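You operate a simulated robot arm through the tools that you are given. There is no shell and no other tool.

The job below is to be done with a simulated robot arm. You get a single attempt, and the scene is never put back.

## Task
Send the red-clip tube to gate 1 in the blue carrier.
Fine: at speed 5, set before the start; the tube comes from the double orange stand on the ledge; use the long control box's buttons and stop once it is there; leave the rest on the belt.

It is judged by the outcome, as a careful person would: the job done as asked, and still so three seconds after it is handed in. It fails if anything else is knocked over, pushed out of place, dropped, spilled or broken.

## Robot
A 6-joint arm with a two-finger gripper, fixed in place. Base frame: the origin is at the foot of the arm, x ahead of it, y to its left, z up. Lengths are in mm, angles in rad, forces in N, time in s.
Its first joint turns from -2.897 to 2.897 rad. Payload 2.45 kg.
The tool frame sits at the grasp point between the pads (the TCP): z along the fingers, y along the line on which they close. The tips reach 20 mm beyond it. Largest opening 140 mm; the body of the gripper starts 168 mm behind the TCP.
Orientation is told as [roll, pitch, yaw] about the base's x, y, z axes, in that order, counted from this pose: with the fingers straight down and closing along the base's y, the tool's x points along the base's -x, its y along +y and its z along -z.

## Interface
- The arm moves only by the tool step_arm. Its argument "plan" is a list of rows, each a list of 7 numbers: the shift along the base's x, y, z in mm, then the turn, a rotation vector about the base's x, y, z in rad, then the closure, from 0 (fully open) to 1 (shut). In form: [[x, y, z, rx, ry, rz, hand], ...]. A call has 1 to 20 rows; each row is the pose to reach, as a shift and turn from the pose commanded when the call began. Each row takes 0.2 s and may step no farther than 50 mm and 0.15 rad from the row before; otherwise, or with a gripper value out of range, the whole call is refused. A pose out of reach is approached as far as the arm can. The call stops where the force on the tool passes 40 N (or 10 N more than at its start, if that is more) or the arm is blocked; 0.2 s more then pass. Each finger travels about 45 mm/s and halts on what it meets, pressing with about 43 N; the grip force reading is that of the motor and also rises with nothing between the fingers. The clock runs only during rows and for 0.2 s after the last one: add rows that repeat a pose to give the fingers time. The reply holds the time, the measured pose of the TCP, the force on the tool along the base axes, the opening and the grip force, in the units named above and with some noise, with the torque about the TCP (base axes, N m) and any sound that the robot's microphone picked up, and new pictures: "views" is both (left out), scene, wrist or none.
- Cameras (640 x 400 px; columns grow to the right, rows downward): "scene" is fixed at [218, 500.5, 1479.2]; the picture's right is [-0.59, -0.81, 0.00], its down [-0.18, 0.13, -0.98] and it looks along [0.79, -0.58, -0.22] (base axes); focal length 311 px, centre (320, 200). "wrist" rides on the gripper at [78, 11, -209] in the tool frame; the picture's right is [-0.14, 0.99, 0.00], its down [-0.92, -0.13, -0.37] and it looks along [-0.36, -0.05, 0.93] (tool axes); focal length 280 px, centre (320, 200). There is no depth. A picture from a camera that has moved, and an enlarged one, comes with that camera's place and axes in the base frame and with its lens.
- zoom(camera, box): a new picture of the part [left, top, right, bottom] of that camera's present view, enlarged. No time passes.
- job_done(): hands the job in; it is judged then, once.

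Nothing tells you positions but the pictures and the camera data. Unless the task says otherwise, let go and move clear before handing in.

The tools are called after "Emit:" as a command line: name --pt "numbers of a row" for each row, then --argument value for the rest, lists and objects as JSON in quotes. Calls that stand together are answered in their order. step_arm: Moves the arm, as the interface text tells. Its arguments: {"type":"object","properties":{"plan":{"type":"array","items":{"type":"array","items":{"type":"number"}}},"views":{"type":"string","enum":["both","scene","wrist","none"]}},"required":["plan"]} The other tools are called the same way: zoom (camera, box) takes an enlarged picture of a part of a camera's view; job_done () hands the job in.

At the start:

```text
time_s: 0.0
tool_pos: [560.7, 79.3, 1431.3]
orientation: [0.002, -0.002, 0.0]
force: [-0.3, -0.5, 0.4]
ft_torque: [-0.02, 0.02, 0.0]
finger_gap: 140.1
grip_force: 0.0
```

scene: 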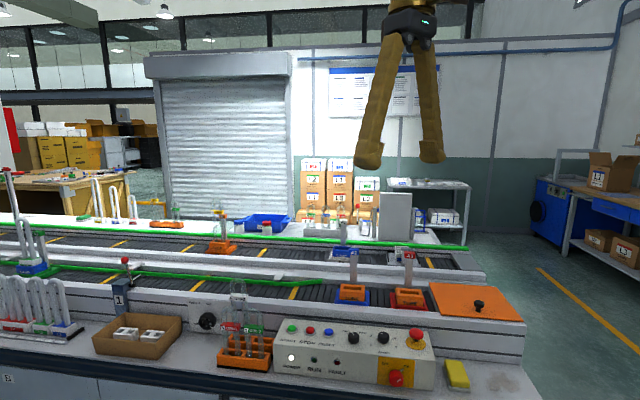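
wrist: 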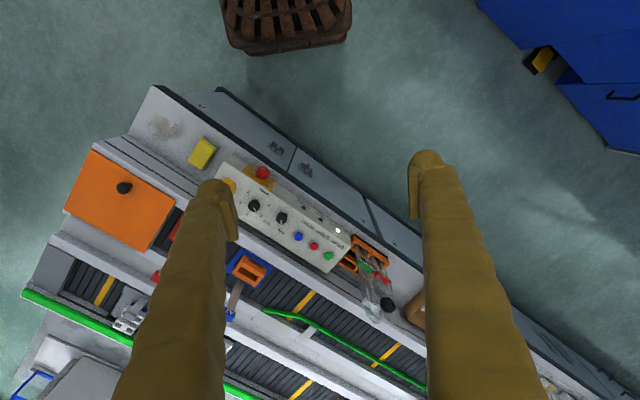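

I see a conveyor line with a ledge in front holding an orange double stand, a long control box and other items. I'll zoom in to read the details before moving.

Emit:
zoom --camera "scene" --box '[200, 270, 360, 370]'

Emit:
zoom --camera "scene" --box '[270, 310, 450, 400]'

Emit:
zoom --camera "scene" --box '[310, 230, 540, 350]'

Emit:
zoom --camera "scene" --box '[0, 170, 160, 290]'

Emit:
zoom --camera "scene" --box '[90, 240, 250, 360]'

Emit:
zoom --camera "wrist" --box '[200, 140, 420, 300]'

Emit:
zoom --camera "scene" --box '[160, 190, 320, 290]'

Emit:
zoom --camera "scene" --box '[0, 260, 120, 360]'

```text
4.00 times, centred on (280, 320) of scene
camera zoom: at [218.0, 500.5, 1479.2], right [-0.59, -0.81, 0.0], down [-0.18, 0.13, -0.98], along [0.79, -0.58, -0.22], focal length 1243 px, centre (480, -280)
```

zoom: 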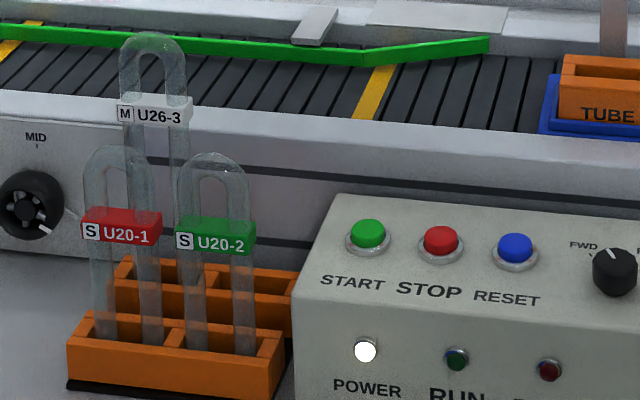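

```text
3.56 times, centred on (360, 355) of scene
camera zoom: at [218.0, 500.5, 1479.2], right [-0.59, -0.81, 0.0], down [-0.18, 0.13, -0.98], along [0.79, -0.58, -0.22], focal length 1105 px, centre (178, -351)
```

zoom: 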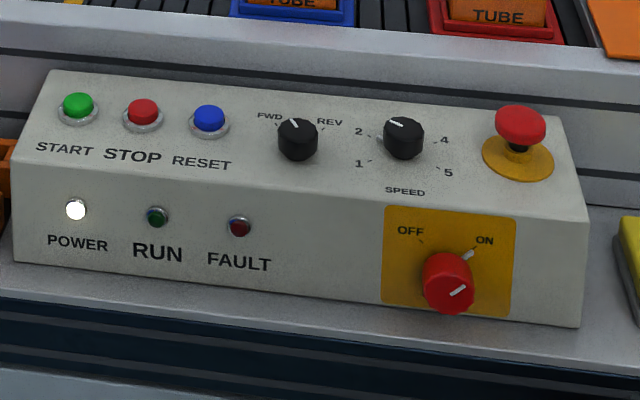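

```text
2.78 times, centred on (425, 290) of scene
camera zoom: at [218.0, 500.5, 1479.2], right [-0.59, -0.81, 0.0], down [-0.18, 0.13, -0.98], along [0.79, -0.58, -0.22], focal length 864 px, centre (28, -50)
```

zoom: 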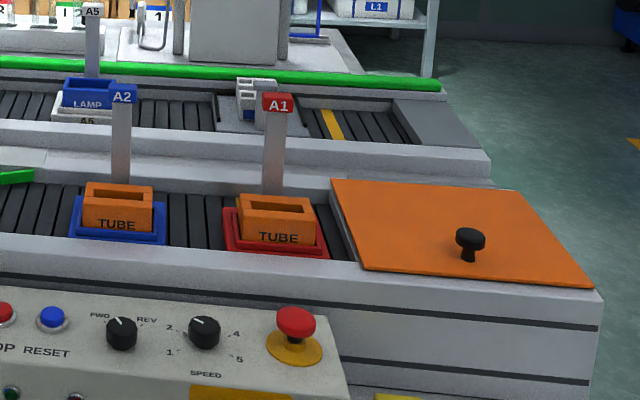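

```text
3.33 times, centred on (80, 230) of scene
camera zoom: at [218.0, 500.5, 1479.2], right [-0.59, -0.81, 0.0], down [-0.18, 0.13, -0.98], along [0.79, -0.58, -0.22], focal length 1036 px, centre (1120, 100)
```

zoom: 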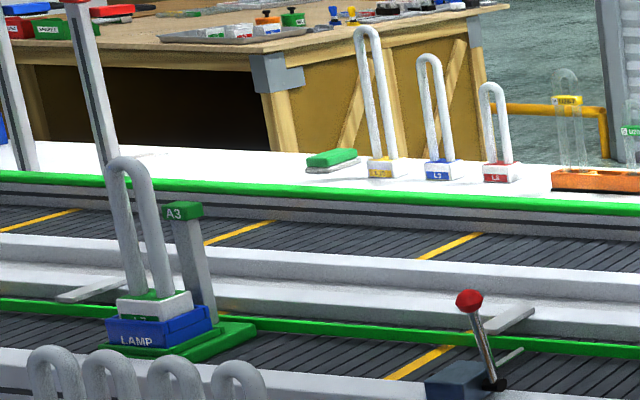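

```text
3.33 times, centred on (170, 300) of scene
camera zoom: at [218.0, 500.5, 1479.2], right [-0.59, -0.81, 0.0], down [-0.18, 0.13, -0.98], along [0.79, -0.58, -0.22], focal length 1036 px, centre (820, -133)
```

zoom: 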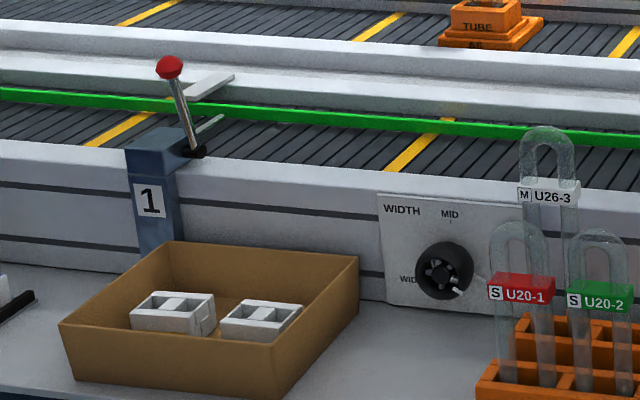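

```text
2.50 times, centred on (310, 220) of wrist
camera zoom: at [482.9, 89.7, 1638.7], right [0.14, 0.99, 0.0], down [0.92, -0.13, 0.37], along [0.37, -0.05, -0.93], focal length 701 px, centre (345, 150)
```

zoom: 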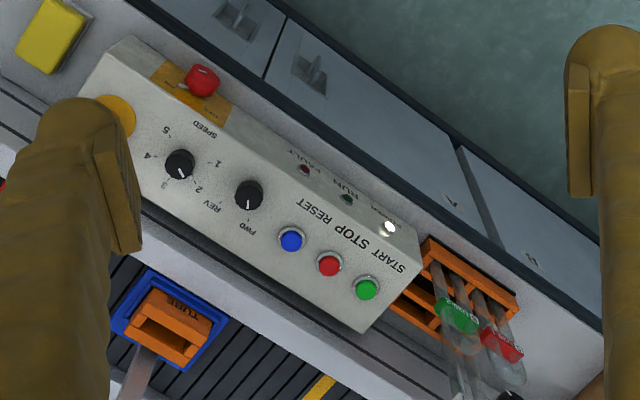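

```text
4.00 times, centred on (240, 240) of scene
camera zoom: at [218.0, 500.5, 1479.2], right [-0.59, -0.81, 0.0], down [-0.18, 0.13, -0.98], along [0.79, -0.58, -0.22], focal length 1243 px, centre (640, 40)
```

zoom: 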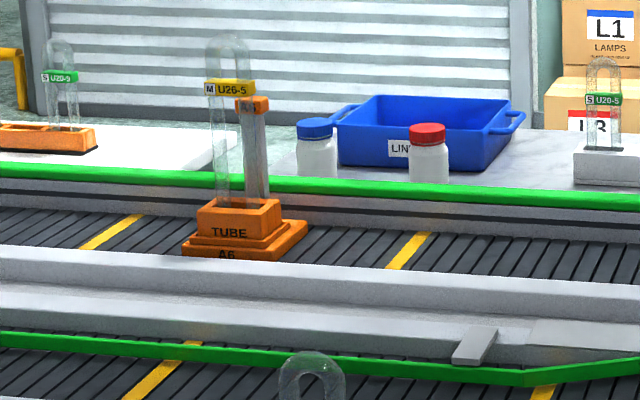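

```text
4.00 times, centred on (60, 310) of scene
camera zoom: at [218.0, 500.5, 1479.2], right [-0.59, -0.81, 0.0], down [-0.18, 0.13, -0.98], along [0.79, -0.58, -0.22], focal length 1243 px, centre (1360, -240)
```

zoom: 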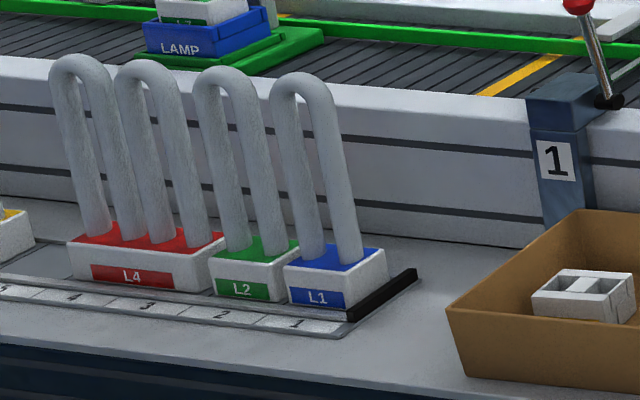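

The red-clip tube (U20-1) sits in the front row of the orange stand, at roughly (1083, 214, 880). The blue carrier A2 is near (977, -202), and the belt line runs at about 45° in the base frame. I'll turn the tool to that line and move in for a closer wrist view.

Emit:
step_arm --pt "27 -3 -28 0 0 0.0785 0" --pt "54 -6 -56 0 0 0.157 0" --pt "81 -9 -84 0 0 0.2355 0" --pt "108 -12 -112 0 0 0.314 0" --pt "135 -15 -140 0 0 0.3925 0" --pt "162 -18 -168 0 0 0.471 0" --pt "189 -21 -196 0 0 0.5495 0" --pt "216 -24 -224 0 0 0.628 0" --pt "243 -27 -252 0 0 0.7065 0" --pt "270 -30 -280 0 0 0.785 0"

```text
time_s: 2.2
tool_pos: [831.7, 46.9, 1153.0]
orientation: [0.0, -0.002, 0.785]
force: [0.0, 0.6, 1.4]
ft_torque: [-0.01, -0.03, -0.01]
finger_gap: 139.9
grip_force: 0.1
camera wrist: at [768.9, -0.8, 1360.7], right [-0.6, 0.8, 0.0], down [0.74, 0.56, 0.37], along [0.3, 0.22, -0.93], focal length 280 px, centre (320, 200)
```

scene: 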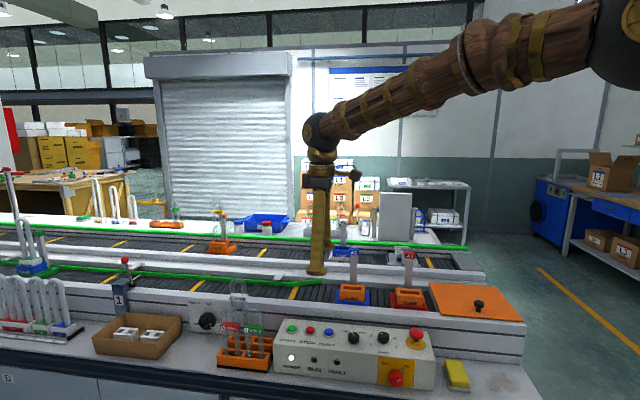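
wrist: 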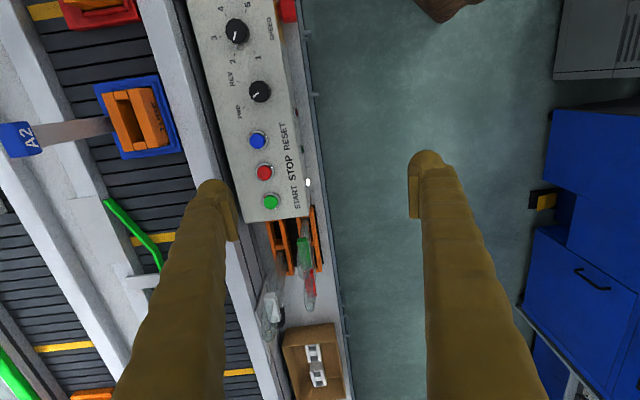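

The view is now aligned with the belt line. I'll zoom in on the stand, box and carrier to measure them.

Emit:
zoom --camera "wrist" --box '[220, 180, 380, 320]'

Emit:
zoom --camera "wrist" --box '[180, 0, 320, 110]'

Emit:
zoom --camera "wrist" --box '[0, 50, 200, 200]'

Emit:
zoom --camera "wrist" --box '[200, 100, 320, 230]'

```text
2.86 times, centred on (300, 250) of wrist
camera zoom: at [768.9, -0.8, 1360.7], right [-0.6, 0.8, 0.0], down [0.74, 0.56, 0.37], along [0.3, 0.22, -0.93], focal length 801 px, centre (377, 57)
```

zoom: 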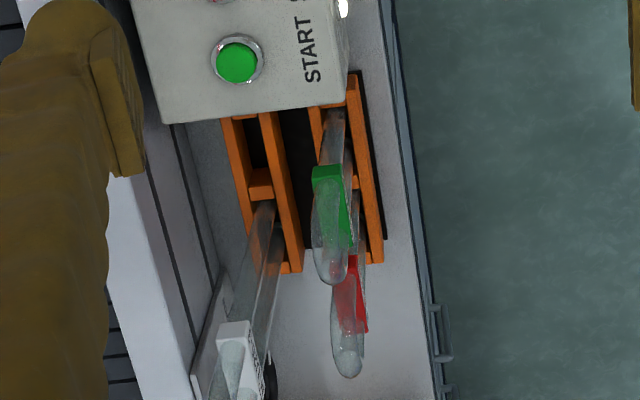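

```text
3.64 times, centred on (250, 55) of wrist
camera zoom: at [768.9, -0.8, 1360.7], right [-0.6, 0.8, 0.0], down [0.74, 0.56, 0.37], along [0.3, 0.22, -0.93], focal length 1020 px, centre (574, 727)
```

zoom: 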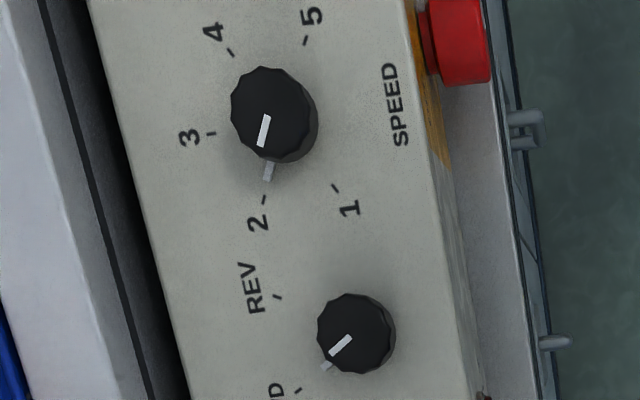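

```text
2.67 times, centred on (100, 125) of wrist
camera zoom: at [768.9, -0.8, 1360.7], right [-0.6, 0.8, 0.0], down [0.74, 0.56, 0.37], along [0.3, 0.22, -0.93], focal length 748 px, centre (907, 400)
```

zoom: 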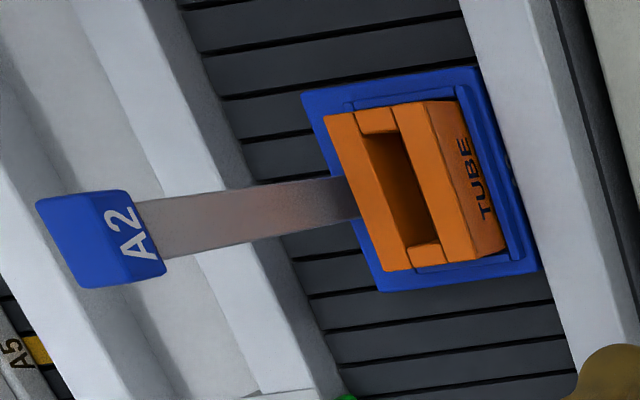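

```text
3.08 times, centred on (260, 165) of wrist
camera zoom: at [768.9, -0.8, 1360.7], right [-0.6, 0.8, 0.0], down [0.74, 0.56, 0.37], along [0.3, 0.22, -0.93], focal length 863 px, centre (505, 308)
```

zoom: 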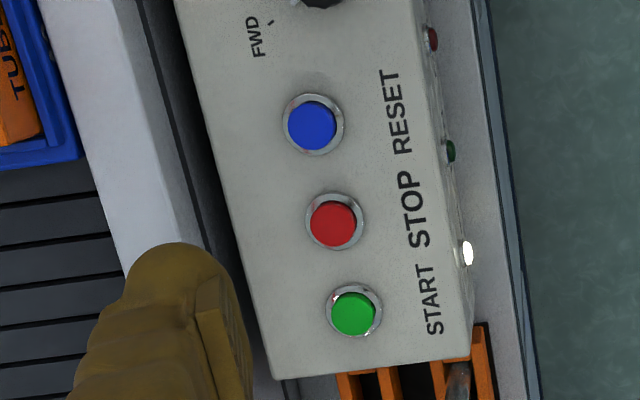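

The speed knob currently points at 2. It needs three steps clockwise, about 180°, to reach 5. I take it to be at about (778, -151) with its top near z 870, so I'll go above it with the fingers partly closed.

Emit:
step_arm --pt "-7 -25 -24 0 0 0 0.1" --pt "-13 -49 -48 0 0 0 0.2" --pt "-20 -74 -72 0 0 0 0.3" --pt "-27 -99 -97 0 0 0 0.4" --pt "-33 -123 -121 0 0 0 0.5" --pt "-40 -148 -145 0 0 0 0.55" --pt "-46 -173 -170 0 0 0 0.55" --pt "-53 -197.5 -193 0 0 0 0.55"

```text
time_s: 4.0
tool_pos: [777.7, -148.0, 957.0]
orientation: [0.003, -0.002, 0.785]
force: [0.5, -0.6, 0.8]
ft_torque: [0.0, -0.02, 0.02]
finger_gap: 63.4
grip_force: 0.1
camera wrist: at [715.5, -196.9, 1165.2], right [-0.6, 0.8, 0.0], down [0.74, 0.56, 0.37], along [0.29, 0.22, -0.93], focal length 280 px, centre (320, 200)
```

scene: 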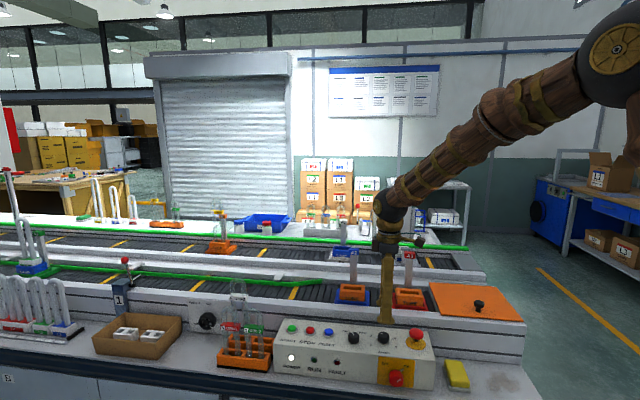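
wrist: 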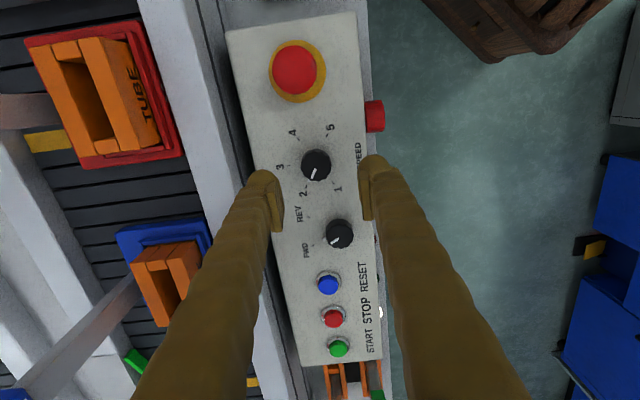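

Emit:
zoom --camera "wrist" --box '[260, 110, 380, 260]'

Emit:
zoom --camera "scene" --box '[330, 290, 450, 365]'

```text
2.67 times, centred on (320, 185) of wrist
camera zoom: at [715.5, -196.9, 1165.2], right [-0.6, 0.8, 0.0], down [0.74, 0.56, 0.37], along [0.29, 0.22, -0.93], focal length 748 px, centre (320, 240)
```

zoom: 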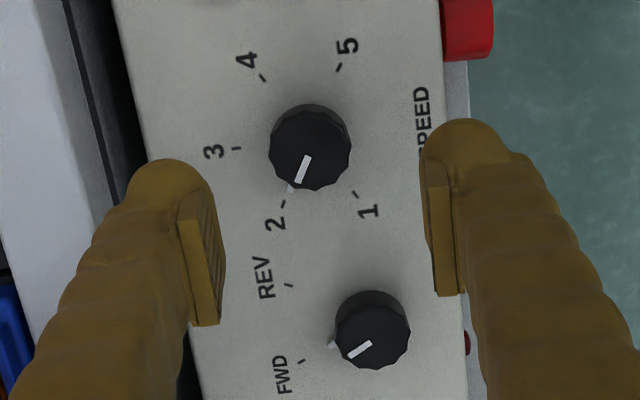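

```text
5.33 times, centred on (390, 328) of scene
camera zoom: at [218.0, 500.5, 1479.2], right [-0.59, -0.81, 0.0], down [-0.18, 0.13, -0.98], along [0.79, -0.58, -0.22], focal length 1657 px, centre (-53, -480)
```

zoom: 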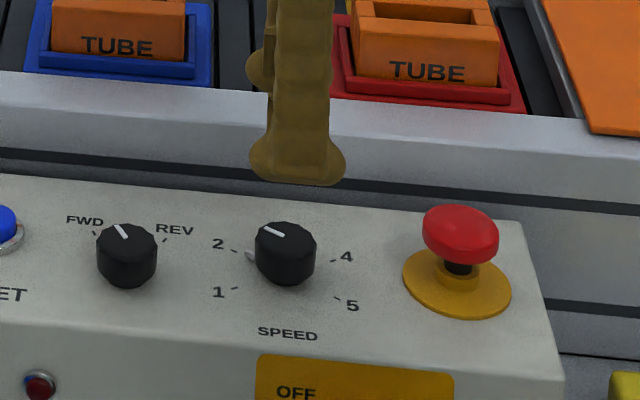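

The knob's top centre is at about (780, -153, 868) and the panel is flat at z ≈ 841. I'll descend so the tips stay a few mm above the panel, then grip the knob.

Emit:
step_arm --pt "2.4 -5.2 -30 0 0 0 0.55" --pt "2.4 -5.2 -60 0 0 0 0.55" --pt "2.4 -5.2 -88 0 0 0 0.55" --pt "2.4 -5.2 -88 0 0 0 0.7" --pt "2.4 -5.2 -88 0 0 0 0.85" --pt "2.4 -5.2 -88 0 0 0 0.9" --pt "2.4 -5.2 -88 0 0 0 0.9"

```text
time_s: 5.6
tool_pos: [778.3, -152.9, 869.0]
orientation: [0.004, -0.001, 0.785]
force: [-20.0, 19.6, 2.9]
ft_torque: [0.35, 0.15, 0.03]
finger_gap: 31.9
grip_force: 38.7
camera wrist: at [717.7, -201.4, 1076.1], right [-0.6, 0.8, 0.0], down [0.74, 0.56, 0.37], along [0.29, 0.22, -0.93], focal length 280 px, centre (320, 200)
```

scene: 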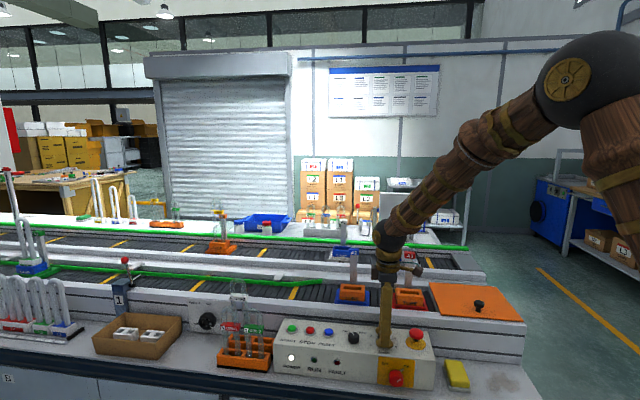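
wrist: 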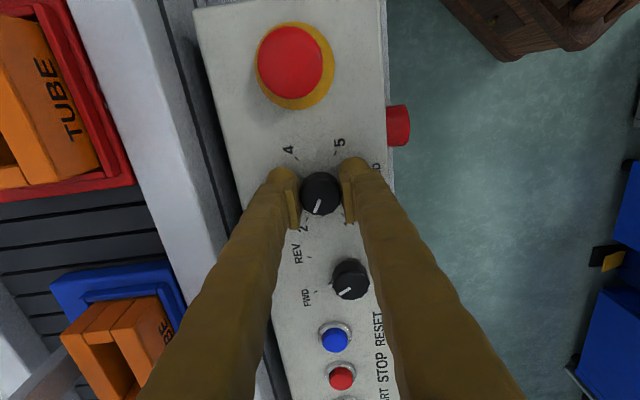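

The knob is gripped, but there is a sideways load of about 28 N toward -n. I'll shift a little that way to relieve it.

Emit:
step_arm --pt "-1.2 1.2 0 0 0 0 0.9" --pt "-1.8 1.8 0 0 0 0 0.9" --views "none"

```text
time_s: 6.2
tool_pos: [779.7, -153.3, 867.8]
orientation: [0.001, -0.001, 0.784]
force: [7.1, -8.1, -24.8]
ft_torque: [-0.09, 0.02, -0.04]
finger_gap: 32.2
grip_force: 45.0
```

Emit:
step_arm --pt "0.5 -0.5 -0.6 0 0 0 0.9" --pt "0.5 -0.5 -1.2 0 0 0 0.9" --views "none"

```text
time_s: 6.8
tool_pos: [778.9, -152.5, 869.0]
orientation: [-0.001, -0.002, 0.786]
force: [5.2, -15.6, -8.6]
ft_torque: [-0.26, 0.1, -0.04]
finger_gap: 31.6
grip_force: 45.4
```

The residual forces are small now. Next I'll turn the knob clockwise in stages.

Emit:
step_arm --pt "0 0 0 0 0 -0.1 0.9" --pt "0 0 0 0 0 -0.2 0.9" --pt "0 0 0 0 0 -0.3 0.9" --pt "0 0 0 0 0 -0.4 0.9" --pt "0 0 0 0 0 -0.5 0.9" --views "wrist"

```text
time_s: 8.0
tool_pos: [778.6, -150.9, 869.1]
orientation: [0.001, -0.002, 0.286]
force: [5.9, -8.3, -3.6]
ft_torque: [-0.06, -0.12, -0.05]
finger_gap: 31.7
grip_force: 45.1
camera wrist: at [701.4, -164.1, 1076.4], right [-0.15, 0.99, 0.0], down [0.92, 0.13, 0.37], along [0.37, 0.05, -0.93], focal length 280 px, centre (320, 200)
```

wrist: 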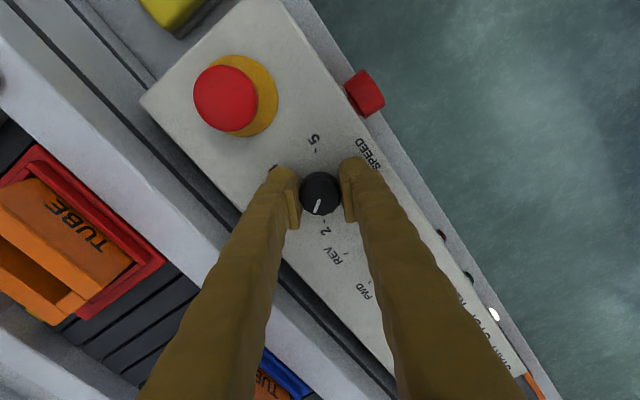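

The knob turns with the gripper, so I'll carry on.

Emit:
step_arm --pt "0 0 0 0 0 -0.12 0.9" --pt "0 0 0 0 0 -0.24 0.9" --pt "0 0 0 0 0 -0.36 0.9" --pt "0 0 0 0 0 -0.48 0.9" --pt "0 0 0 0 0 -0.6 0.9" --pt "0 0 0 0 0 -0.72 0.9" --pt "0 0 0 0 0 -0.84 0.9" --pt "0 0 0 0 0 -0.96 0.9" --pt "0 0 0 0 0 -1.08 0.9" --views "wrist"

```text
time_s: 9.5
tool_pos: [778.2, -150.3, 870.0]
orientation: [0.002, -0.003, -0.49]
force: [3.8, 5.5, -2.9]
ft_torque: [0.07, -0.06, 0.03]
finger_gap: 31.7
grip_force: 45.0
stopped in row 7: the force on the tool passed its limit at 42 N (the readings are from after the stop); the commanded pose is now the measured one
camera wrist: at [715.5, -104.8, 1076.5], right [0.59, 0.81, 0.0], down [0.75, -0.55, 0.37], along [0.3, -0.22, -0.93], focal length 280 px, centre (320, 200)
```

wrist: 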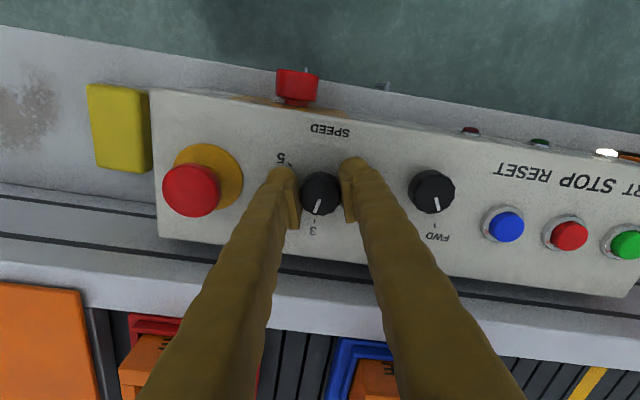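

A brief force limit stopped the turn with the knob at about 3. The commanded pose is now re-zeroed, so I'll continue in shorter pieces.

Emit:
step_arm --pt "0 0 0 0 0 -0.1 0.9" --pt "0 0 0 0 0 -0.2 0.9" --pt "0 0 0 0 0 -0.3 0.9" --pt "0 0 0 0 0 -0.4 0.9" --pt "0 0 0 0 0 -0.5 0.9" --views "wrist"

```text
time_s: 10.8
tool_pos: [779.5, -149.1, 868.6]
orientation: [0.003, -0.002, -0.986]
force: [4.6, 4.8, -4.9]
ft_torque: [0.04, -0.12, -0.02]
finger_gap: 31.6
grip_force: 45.1
stopped in row 5: the force on the tool passed its limit at 41 N (the readings are from after the stop); the commanded pose is now the measured one
camera wrist: at [745.6, -79.3, 1076.5], right [0.9, 0.43, 0.0], down [0.4, -0.84, 0.37], along [0.16, -0.33, -0.93], focal length 280 px, centre (320, 200)
```

wrist: 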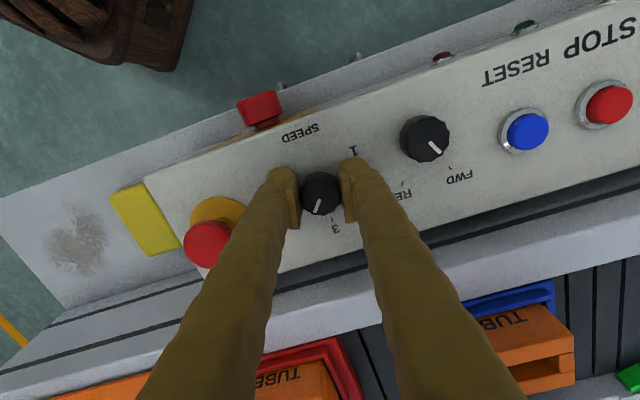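

Emit:
step_arm --pt "0 0 0 0 0 -0.1 0.9" --pt "0 0 0 0 0 -0.2 0.9" --pt "0 0 0 0 0 -0.3 0.9" --pt "0 0 0 0 0 -0.4 0.9" --pt "0 0 0 0 0 -0.5 0.9" --views "wrist"

```text
time_s: 12.0
tool_pos: [780.8, -149.2, 869.3]
orientation: [0.006, -0.001, -1.486]
force: [29.9, 12.7, -8.6]
ft_torque: [0.08, -0.35, 0.08]
finger_gap: 31.6
grip_force: 44.8
camera wrist: at [784.5, -70.9, 1076.6], right [1.0, -0.05, 0.0], down [-0.05, -0.93, 0.37], along [-0.02, -0.37, -0.93], focal length 280 px, centre (320, 200)
```

wrist: 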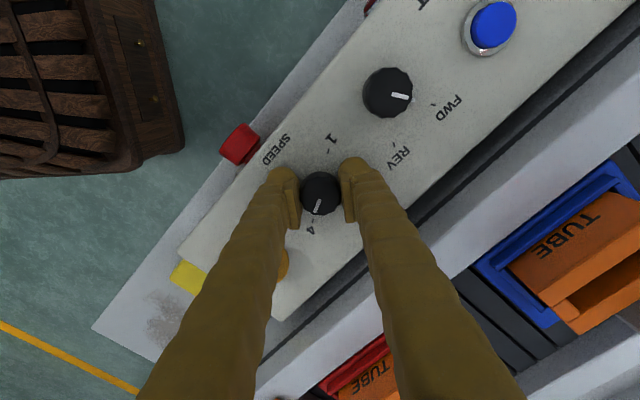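

Emit:
step_arm --pt "1.2 0.6 0 0 0 -0.1 0.9" --pt "1.8 0.6 0 0 0 -0.2 0.9" --pt "1.8 0.6 0 0 0 -0.3 0.9" --pt "1.8 0.6 0 0 0 -0.4 0.9" --pt "1.8 0.6 0 0 0 -0.5 0.9" --views "wrist"

```text
time_s: 13.2
tool_pos: [779.8, -149.9, 869.2]
orientation: [0.005, 0.0, -1.989]
force: [10.2, 4.3, -1.1]
ft_torque: [-0.07, -0.07, 0.0]
finger_gap: 31.5
grip_force: 45.0
camera wrist: at [823.4, -82.5, 1076.7], right [0.85, -0.53, 0.0], down [-0.49, -0.79, 0.37], along [-0.19, -0.32, -0.93], focal length 280 px, centre (320, 200)
```

wrist: 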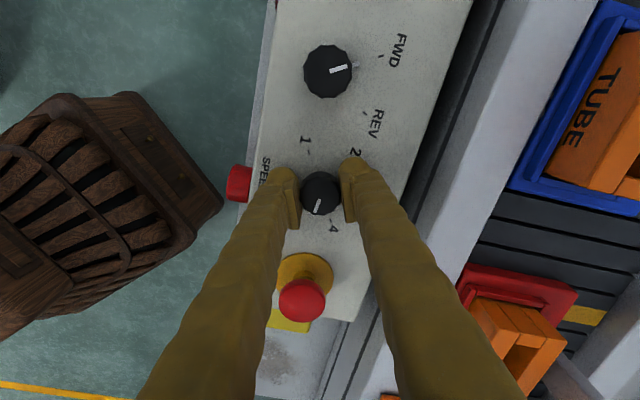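

Emit:
step_arm --pt "0 0 0 0 0 -0.1 0.9" --pt "0 0 0 0 0 -0.2 0.9" --pt "0 0 0 0 0 -0.3 0.9" --pt "0 0 0 0 0 -0.37 0.9" --views "none"

Emit:
zoom --camera "wrist" --box '[260, 130, 380, 250]'

Emit:
zoom --camera "scene" --box '[330, 310, 450, 385]'

```text
time_s: 14.2
tool_pos: [782.2, -149.8, 868.7]
orientation: [0.003, 0.001, -2.358]
force: [23.5, -16.9, -9.1]
ft_torque: [-0.12, -0.3, 0.02]
finger_gap: 31.5
grip_force: 45.0
```

```text
3.33 times, centred on (320, 190) of wrist
camera zoom: at [845.2, -102.1, 1076.8], right [0.6, -0.8, 0.0], down [-0.74, -0.56, 0.37], along [-0.29, -0.23, -0.93], focal length 935 px, centre (320, 233)
```

zoom: 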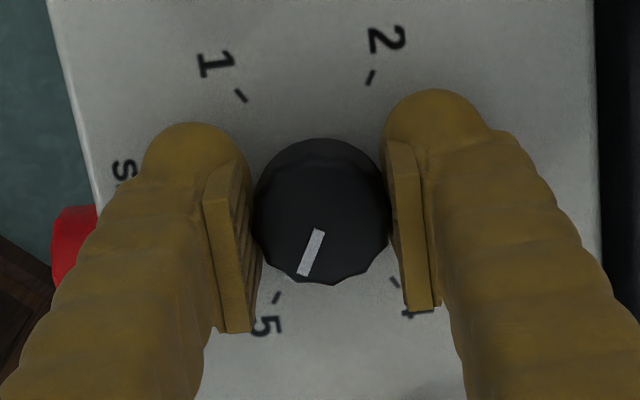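

```text
5.33 times, centred on (390, 348) of scene
camera zoom: at [218.0, 500.5, 1479.2], right [-0.59, -0.81, 0.0], down [-0.18, 0.13, -0.98], along [0.79, -0.58, -0.22], focal length 1657 px, centre (-53, -587)
```

zoom: 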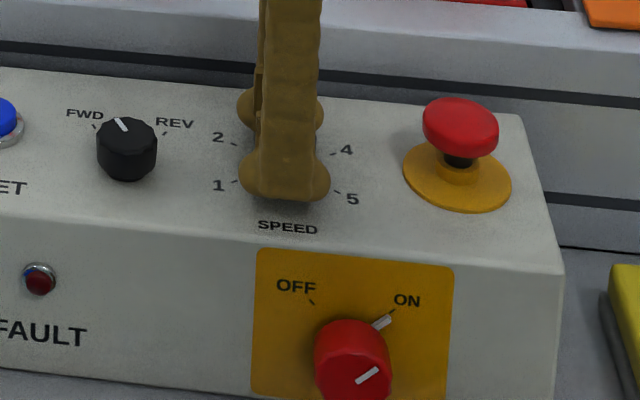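

The pointer appears to be on 5. I'll release the knob, rise and check.

Emit:
step_arm --pt "0 0 0 0 0 0 0.8" --pt "0 0 0 0 0 0 0.55" --pt "0 0 0 0 0 0 0.55" --pt "0 0 0 0 0 0 0.55" --pt "0 0 40 0 0 0 0.55" --pt "0 0 80 0 0 0 0.55" --views "none"

Emit:
zoom --camera "wrist" --box '[260, 110, 380, 230]'

Emit:
zoom --camera "scene" --box '[330, 310, 450, 385]'

```text
time_s: 15.6
tool_pos: [782.2, -147.4, 950.7]
orientation: [0.001, -0.001, -2.357]
force: [0.6, -0.7, 0.3]
ft_torque: [0.0, 0.01, 0.03]
finger_gap: 62.9
grip_force: 0.0
```

```text
3.33 times, centred on (320, 170) of wrist
camera zoom: at [844.8, -99.7, 1157.4], right [0.6, -0.8, 0.0], down [-0.74, -0.56, 0.37], along [-0.29, -0.23, -0.93], focal length 935 px, centre (320, 300)
```

zoom: 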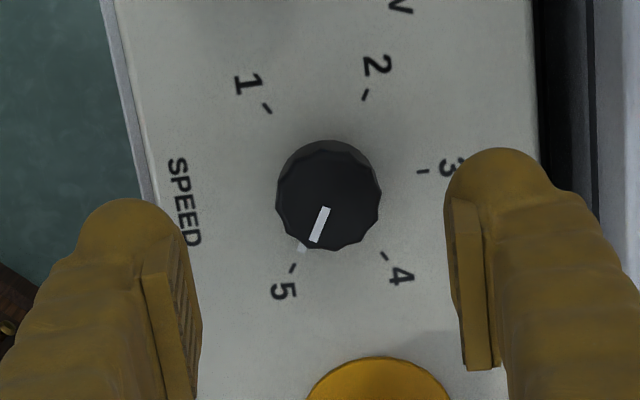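

```text
5.33 times, centred on (390, 348) of scene
camera zoom: at [218.0, 500.5, 1479.2], right [-0.59, -0.81, 0.0], down [-0.18, 0.13, -0.98], along [0.79, -0.58, -0.22], focal length 1657 px, centre (-53, -587)
```

zoom: 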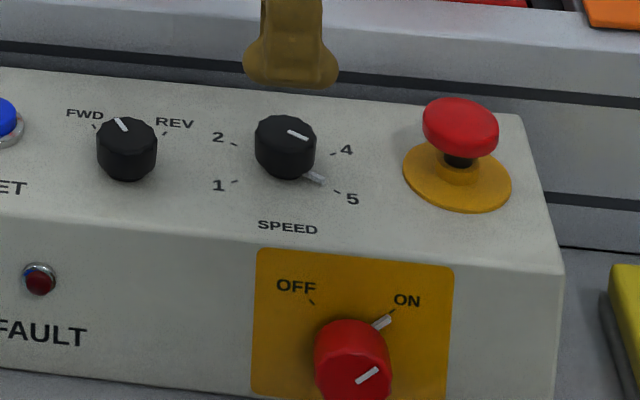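

Speed is now on 5. Next I'll rise, turn the tool back by half a turn and move toward the stand for a closer look.

Emit:
step_arm --pt "0 0 25 0 0 0.14 0.55" --pt "0 0 50 0 0 0.28 0.55" --pt "0 0 75 0 0 0.42 0.55" --pt "0 0 100 0 0 0.56 0.55" --pt "0 0 125 0 0 0.7 0.55" --pt "0 0 150 0 0 0.84 0.55" --pt "0 0 175 0 0 0.98 0.55" --pt "0 0 200 0 0 1.12 0.55" --pt "0 0 200 0 0 1.26 0.55" --pt "0 0 200 0 0 1.4 0.55" --pt "0 0 200 0 0 1.54 0.55" --views "none"

Emit:
step_arm --pt "15 24 5 0 0 0.145 0.55" --pt "30 48 10 0 0 0.29 0.55" --pt "45 72 15 0 0 0.435 0.55" --pt "60 96 20 0 0 0.58 0.55" --pt "75 120 20 0 0 0.725 0.55" --pt "90 144 20 0 0 0.87 0.55" --pt "105 168 20 0 0 1.015 0.55" --pt "120 192 20 0 0 1.16 0.55" --pt "135 216 20 0 0 1.305 0.55" --pt "150 240 20 0 0 1.45 0.55" --pt "160 255 20 0 0 1.602 0.55"

```text
time_s: 18.0
tool_pos: [782.7, -148.4, 1149.9]
orientation: [0.003, -0.002, -0.813]
force: [-0.5, -0.5, -0.4]
ft_torque: [0.01, -0.01, 0.04]
finger_gap: 62.8
grip_force: 0.1
```

```text
refused: row 11 steps farther than a row can; nothing moved
```

Emit:
step_arm --pt "15 24 5 0 0 0.145 0.55" --pt "30 48 10 0 0 0.29 0.55" --pt "45 72 15 0 0 0.435 0.55" --pt "60 96 20 0 0 0.58 0.55" --pt "75 120 20 0 0 0.725 0.55" --pt "90 144 20 0 0 0.87 0.55" --pt "105 168 20 0 0 1.015 0.55" --pt "120 192 20 0 0 1.16 0.55" --pt "135 216 20 0 0 1.305 0.55" --pt "150 240 20 0 0 1.45 0.55" --pt "160 255 20 0 0 1.598 0.55"

```text
time_s: 20.4
tool_pos: [942.1, 107.6, 1168.6]
orientation: [0.003, -0.003, 0.786]
force: [0.8, 0.4, 0.0]
ft_torque: [-0.02, -0.06, 0.02]
finger_gap: 62.8
grip_force: 0.0
camera wrist: at [880.9, 58.6, 1376.1], right [-0.6, 0.8, 0.0], down [0.74, 0.56, 0.37], along [0.29, 0.22, -0.93], focal length 280 px, centre (320, 200)
```

scene: 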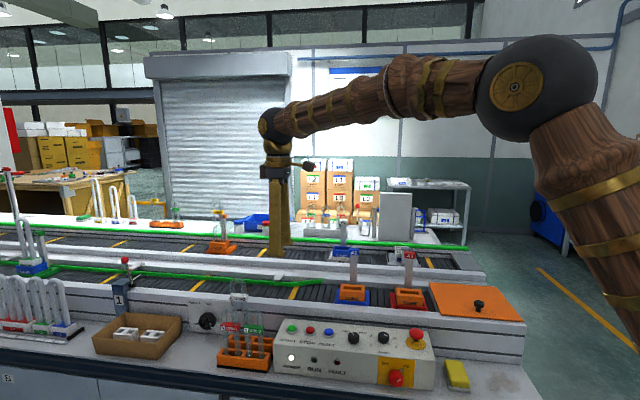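
wrist: 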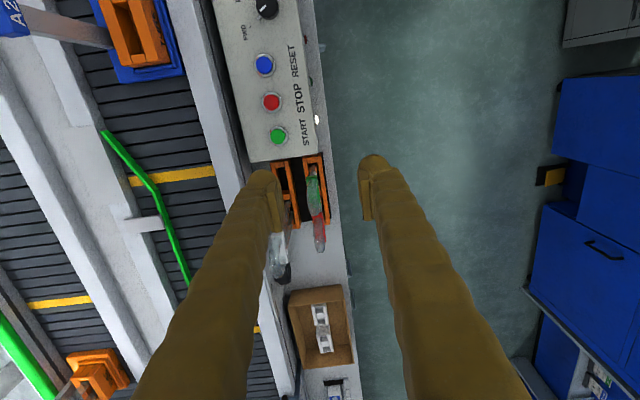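

Emit:
step_arm --pt "23 23 0 0 0 0 0.55" --pt "46 46 0 0 0 0 0.55" --pt "69 69 0 0 0 0 0.55" --pt "92 92 0 0 0 0 0.55" --pt "92 92 0 0 0 0 0.55"

Emit:
zoom --camera "wrist" --box '[230, 70, 370, 210]'

```text
time_s: 21.6
tool_pos: [1032.6, 198.9, 1168.2]
orientation: [0.003, 0.0, 0.783]
force: [0.1, -0.5, 0.7]
ft_torque: [0.0, 0.04, -0.01]
finger_gap: 63.1
grip_force: 0.1
camera wrist: at [969.9, 150.5, 1375.7], right [-0.6, 0.8, 0.0], down [0.74, 0.56, 0.37], along [0.29, 0.22, -0.93], focal length 280 px, centre (320, 200)
```

scene: 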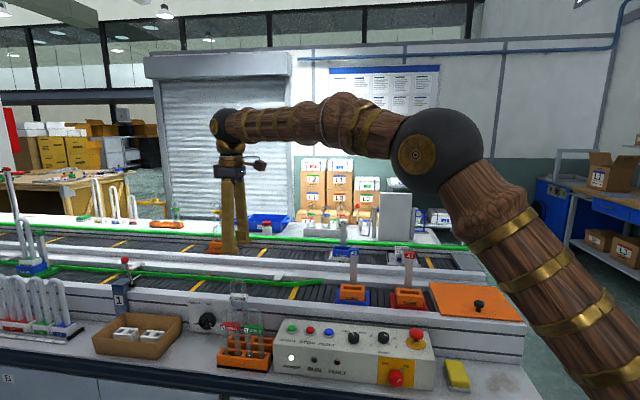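
wrist: 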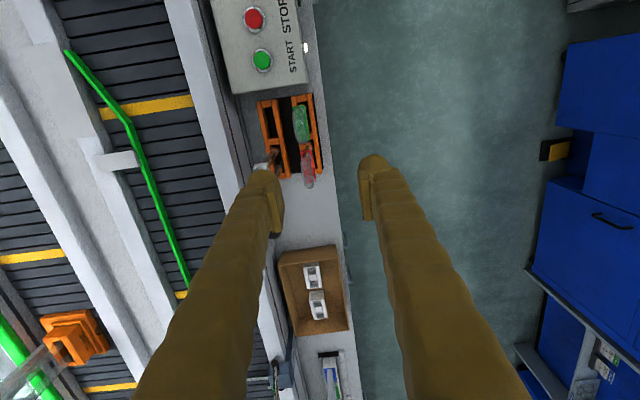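

```text
2.86 times, centred on (300, 140) of wrist
camera zoom: at [969.9, 150.5, 1375.7], right [-0.6, 0.8, 0.0], down [0.74, 0.56, 0.37], along [0.29, 0.22, -0.93], focal length 801 px, centre (377, 371)
```

zoom: 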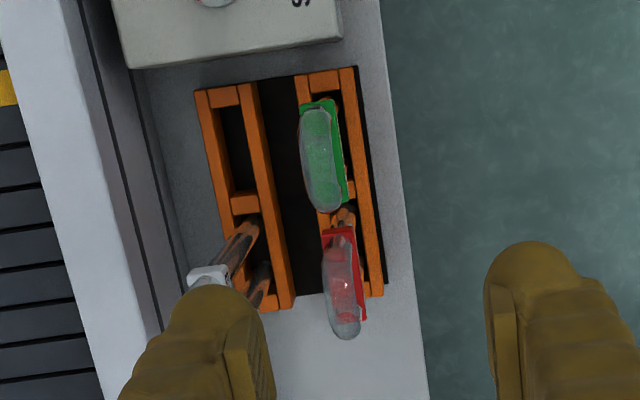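

The tool-down pose holds fine at this radius. The red tube's arch is at about (1083, 211) with its top near z 940. The taller U26-3 stands about 70 mm behind it and U20-2 is 75 mm to the side. I'll tilt the tool about 30° along the belt line for reach and move above the red tube.

Emit:
step_arm --pt "10 2.5 -20 0.074 -0.074 0 0.6" --pt "20 5 -40 0.148 -0.148 0 0.65" --pt "30 7.4 -60 0.222 -0.222 0 0.68" --pt "40 9.9 -80 0.296 -0.296 0 0.68" --pt "49 12 -100 0.37 -0.37 0 0.68" --pt "49 12 -100 0.37 -0.37 0 0.68"

Emit:
zoom --camera "wrist" --box '[220, 100, 420, 300]'

Emit:
zoom --camera "scene" --box '[180, 200, 320, 375]'

```text
time_s: 23.0
tool_pos: [1083.0, 211.1, 1068.7]
orientation: [0.002, -0.526, 0.782]
force: [-0.5, -0.9, 0.0]
ft_torque: [0.0, -0.01, 0.01]
finger_gap: 44.9
grip_force: 0.0
camera wrist: at [954.0, 95.5, 1209.2], right [-0.62, 0.78, 0.07], down [0.53, 0.34, 0.78], along [0.59, 0.52, -0.62], focal length 280 px, centre (320, 200)
```

scene: 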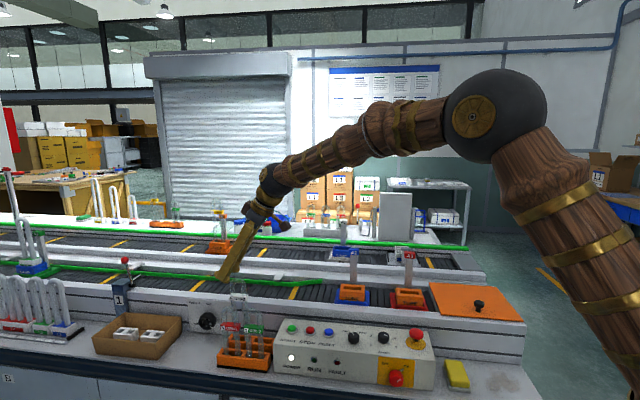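
wrist: 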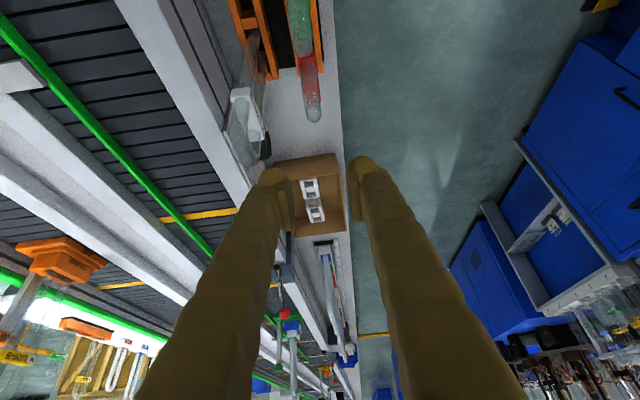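

```text
2.00 times, centred on (320, 200) of wrist
camera zoom: at [954.0, 95.5, 1209.2], right [-0.62, 0.78, 0.07], down [0.53, 0.34, 0.78], along [0.59, 0.52, -0.62], focal length 561 px, centre (320, 200)
```

zoom: 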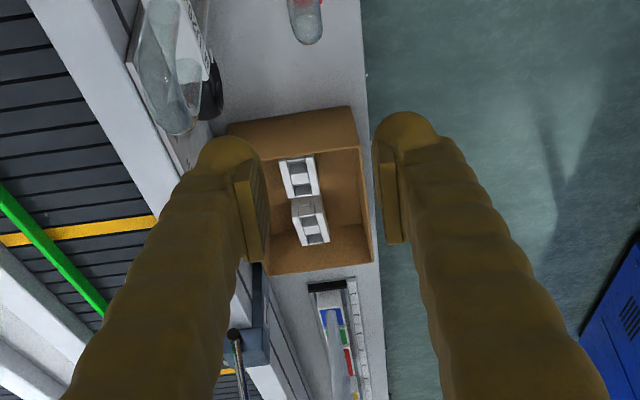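

```text
2.29 times, centred on (250, 288) of scene
camera zoom: at [218.0, 500.5, 1479.2], right [-0.59, -0.81, 0.0], down [-0.18, 0.13, -0.98], along [0.79, -0.58, -0.22], focal length 710 px, centre (480, 0)
```

zoom: 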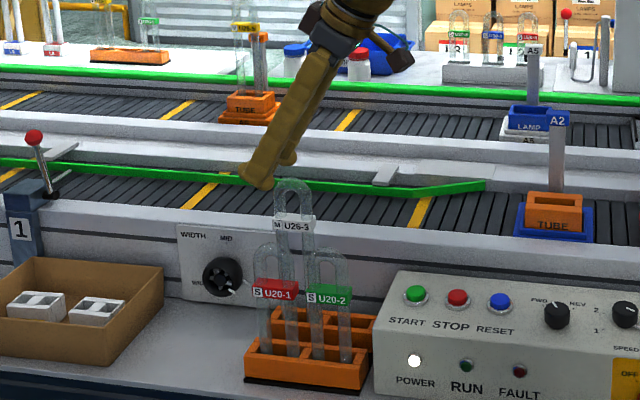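

This pose is reachable and the gripper lines up over the red tube. I'll descend with the fingers straddling the arch and check before closing.

Emit:
step_arm --pt "2.5 0.4 -40 0 0 0 0.68" --pt "2.5 0.4 -75 0 0 0 0.68" --pt "2.5 0.4 -110 0 0 0 0.68" --pt "2.5 0.4 -130 0 0 0 0.68" --pt "2.5 0.4 -142 0 0 0 0.68"

Emit:
zoom --camera "wrist" --box '[240, 120, 400, 280]'

Emit:
zoom --camera "scene" --box '[200, 240, 300, 375]'

```text
time_s: 24.2
tool_pos: [1084.9, 210.9, 926.7]
orientation: [0.005, -0.527, 0.783]
force: [-1.3, 0.7, -0.5]
ft_torque: [-0.01, 0.02, 0.0]
finger_gap: 44.8
grip_force: 0.0
camera wrist: at [957.2, 95.5, 1067.1], right [-0.61, 0.79, 0.07], down [0.53, 0.34, 0.78], along [0.59, 0.52, -0.62], focal length 280 px, centre (320, 200)
```

scene: 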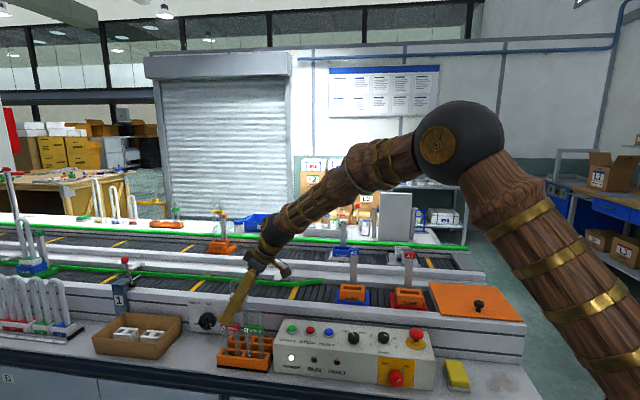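
wrist: 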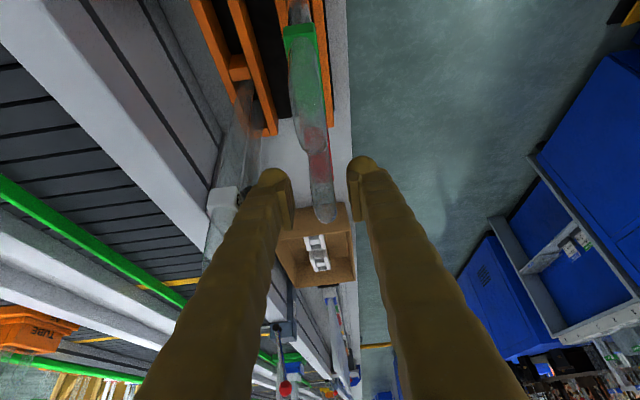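

```text
2.50 times, centred on (320, 200) of wrist
camera zoom: at [957.2, 95.5, 1067.1], right [-0.61, 0.79, 0.07], down [0.53, 0.34, 0.78], along [0.59, 0.52, -0.62], focal length 701 px, centre (320, 200)
```

zoom: 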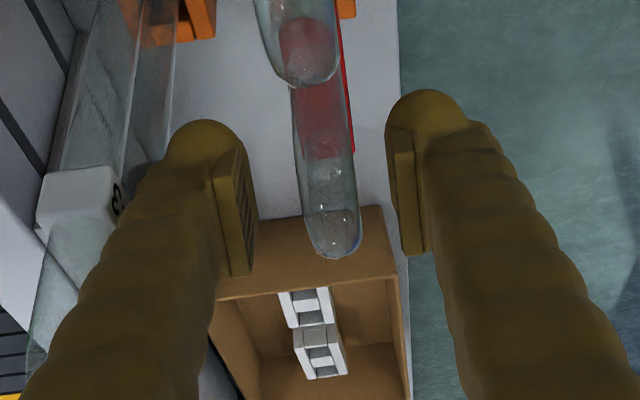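

```text
2.96 times, centred on (250, 308) of scene
camera zoom: at [218.0, 500.5, 1479.2], right [-0.59, -0.81, 0.0], down [-0.18, 0.13, -0.98], along [0.79, -0.58, -0.22], focal length 921 px, centre (527, -118)
```

zoom: 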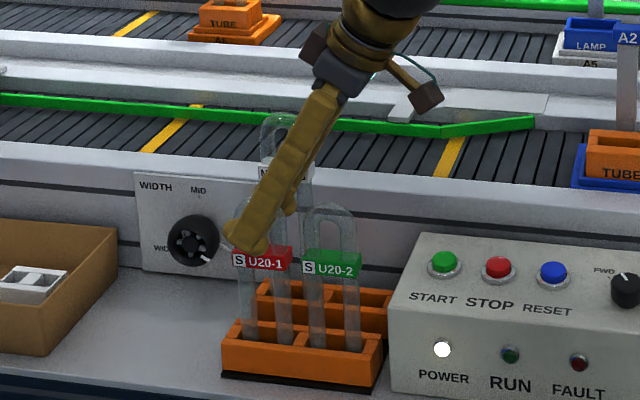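

The arch sits centred between the fingers. Closing on it now.

Emit:
step_arm --pt "0 0 0 0 0 0 0.74" --pt "0 0 0 0 0 0 0.79" --pt "0 0 0 0 0 0 0.83" --pt "0 0 0 0 0 0 0.87" --pt "0 0 0 0 0 0 0.92" --pt "0 0 0 0 0 0 0.95" --pt "0 0 0 0 0 0 0.95"

Emit:
zoom --camera "wrist" --box '[240, 120, 400, 280]'

Emit:
zoom --camera "scene" --box '[200, 240, 300, 375]'

```text
time_s: 25.8
tool_pos: [1085.7, 209.2, 926.6]
orientation: [0.005, -0.524, 0.782]
force: [-0.1, 0.0, -0.3]
ft_torque: [0.01, 0.02, -0.01]
finger_gap: 12.6
grip_force: 38.8
camera wrist: at [957.1, 95.5, 1067.2], right [-0.62, 0.78, 0.07], down [0.53, 0.34, 0.78], along [0.59, 0.52, -0.62], focal length 280 px, centre (320, 200)
```

scene: 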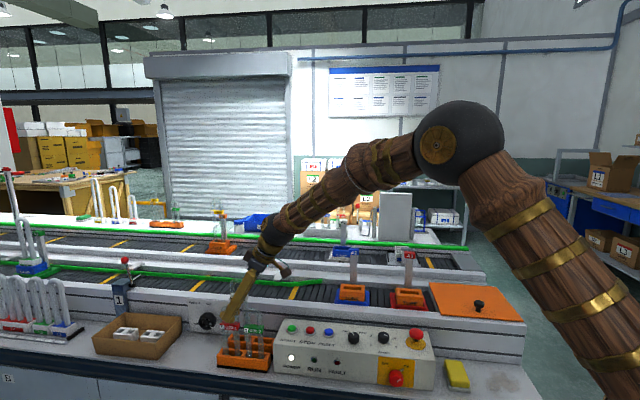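
wrist: 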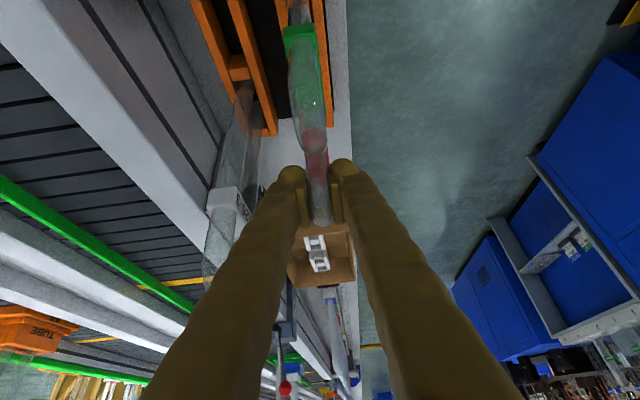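

```text
2.50 times, centred on (320, 200) of wrist
camera zoom: at [957.1, 95.5, 1067.2], right [-0.62, 0.78, 0.07], down [0.53, 0.34, 0.78], along [0.59, 0.52, -0.62], focal length 701 px, centre (320, 200)
```

zoom: 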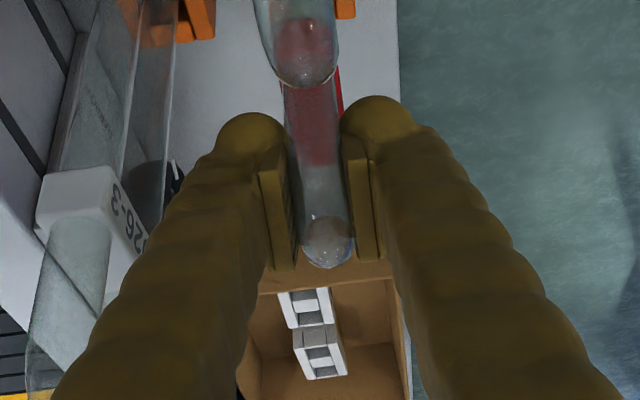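

```text
2.96 times, centred on (250, 308) of scene
camera zoom: at [218.0, 500.5, 1479.2], right [-0.59, -0.81, 0.0], down [-0.18, 0.13, -0.98], along [0.79, -0.58, -0.22], focal length 921 px, centre (527, -118)
```

zoom: 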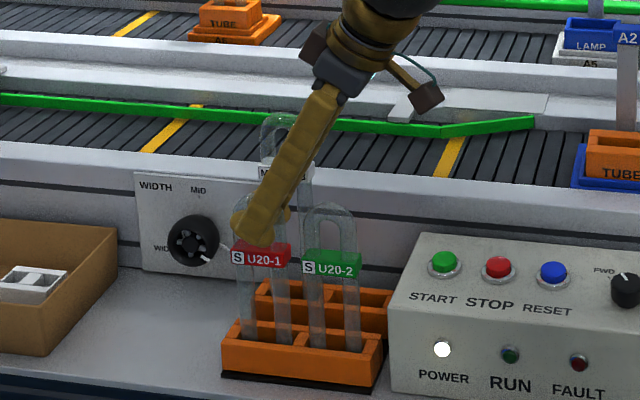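

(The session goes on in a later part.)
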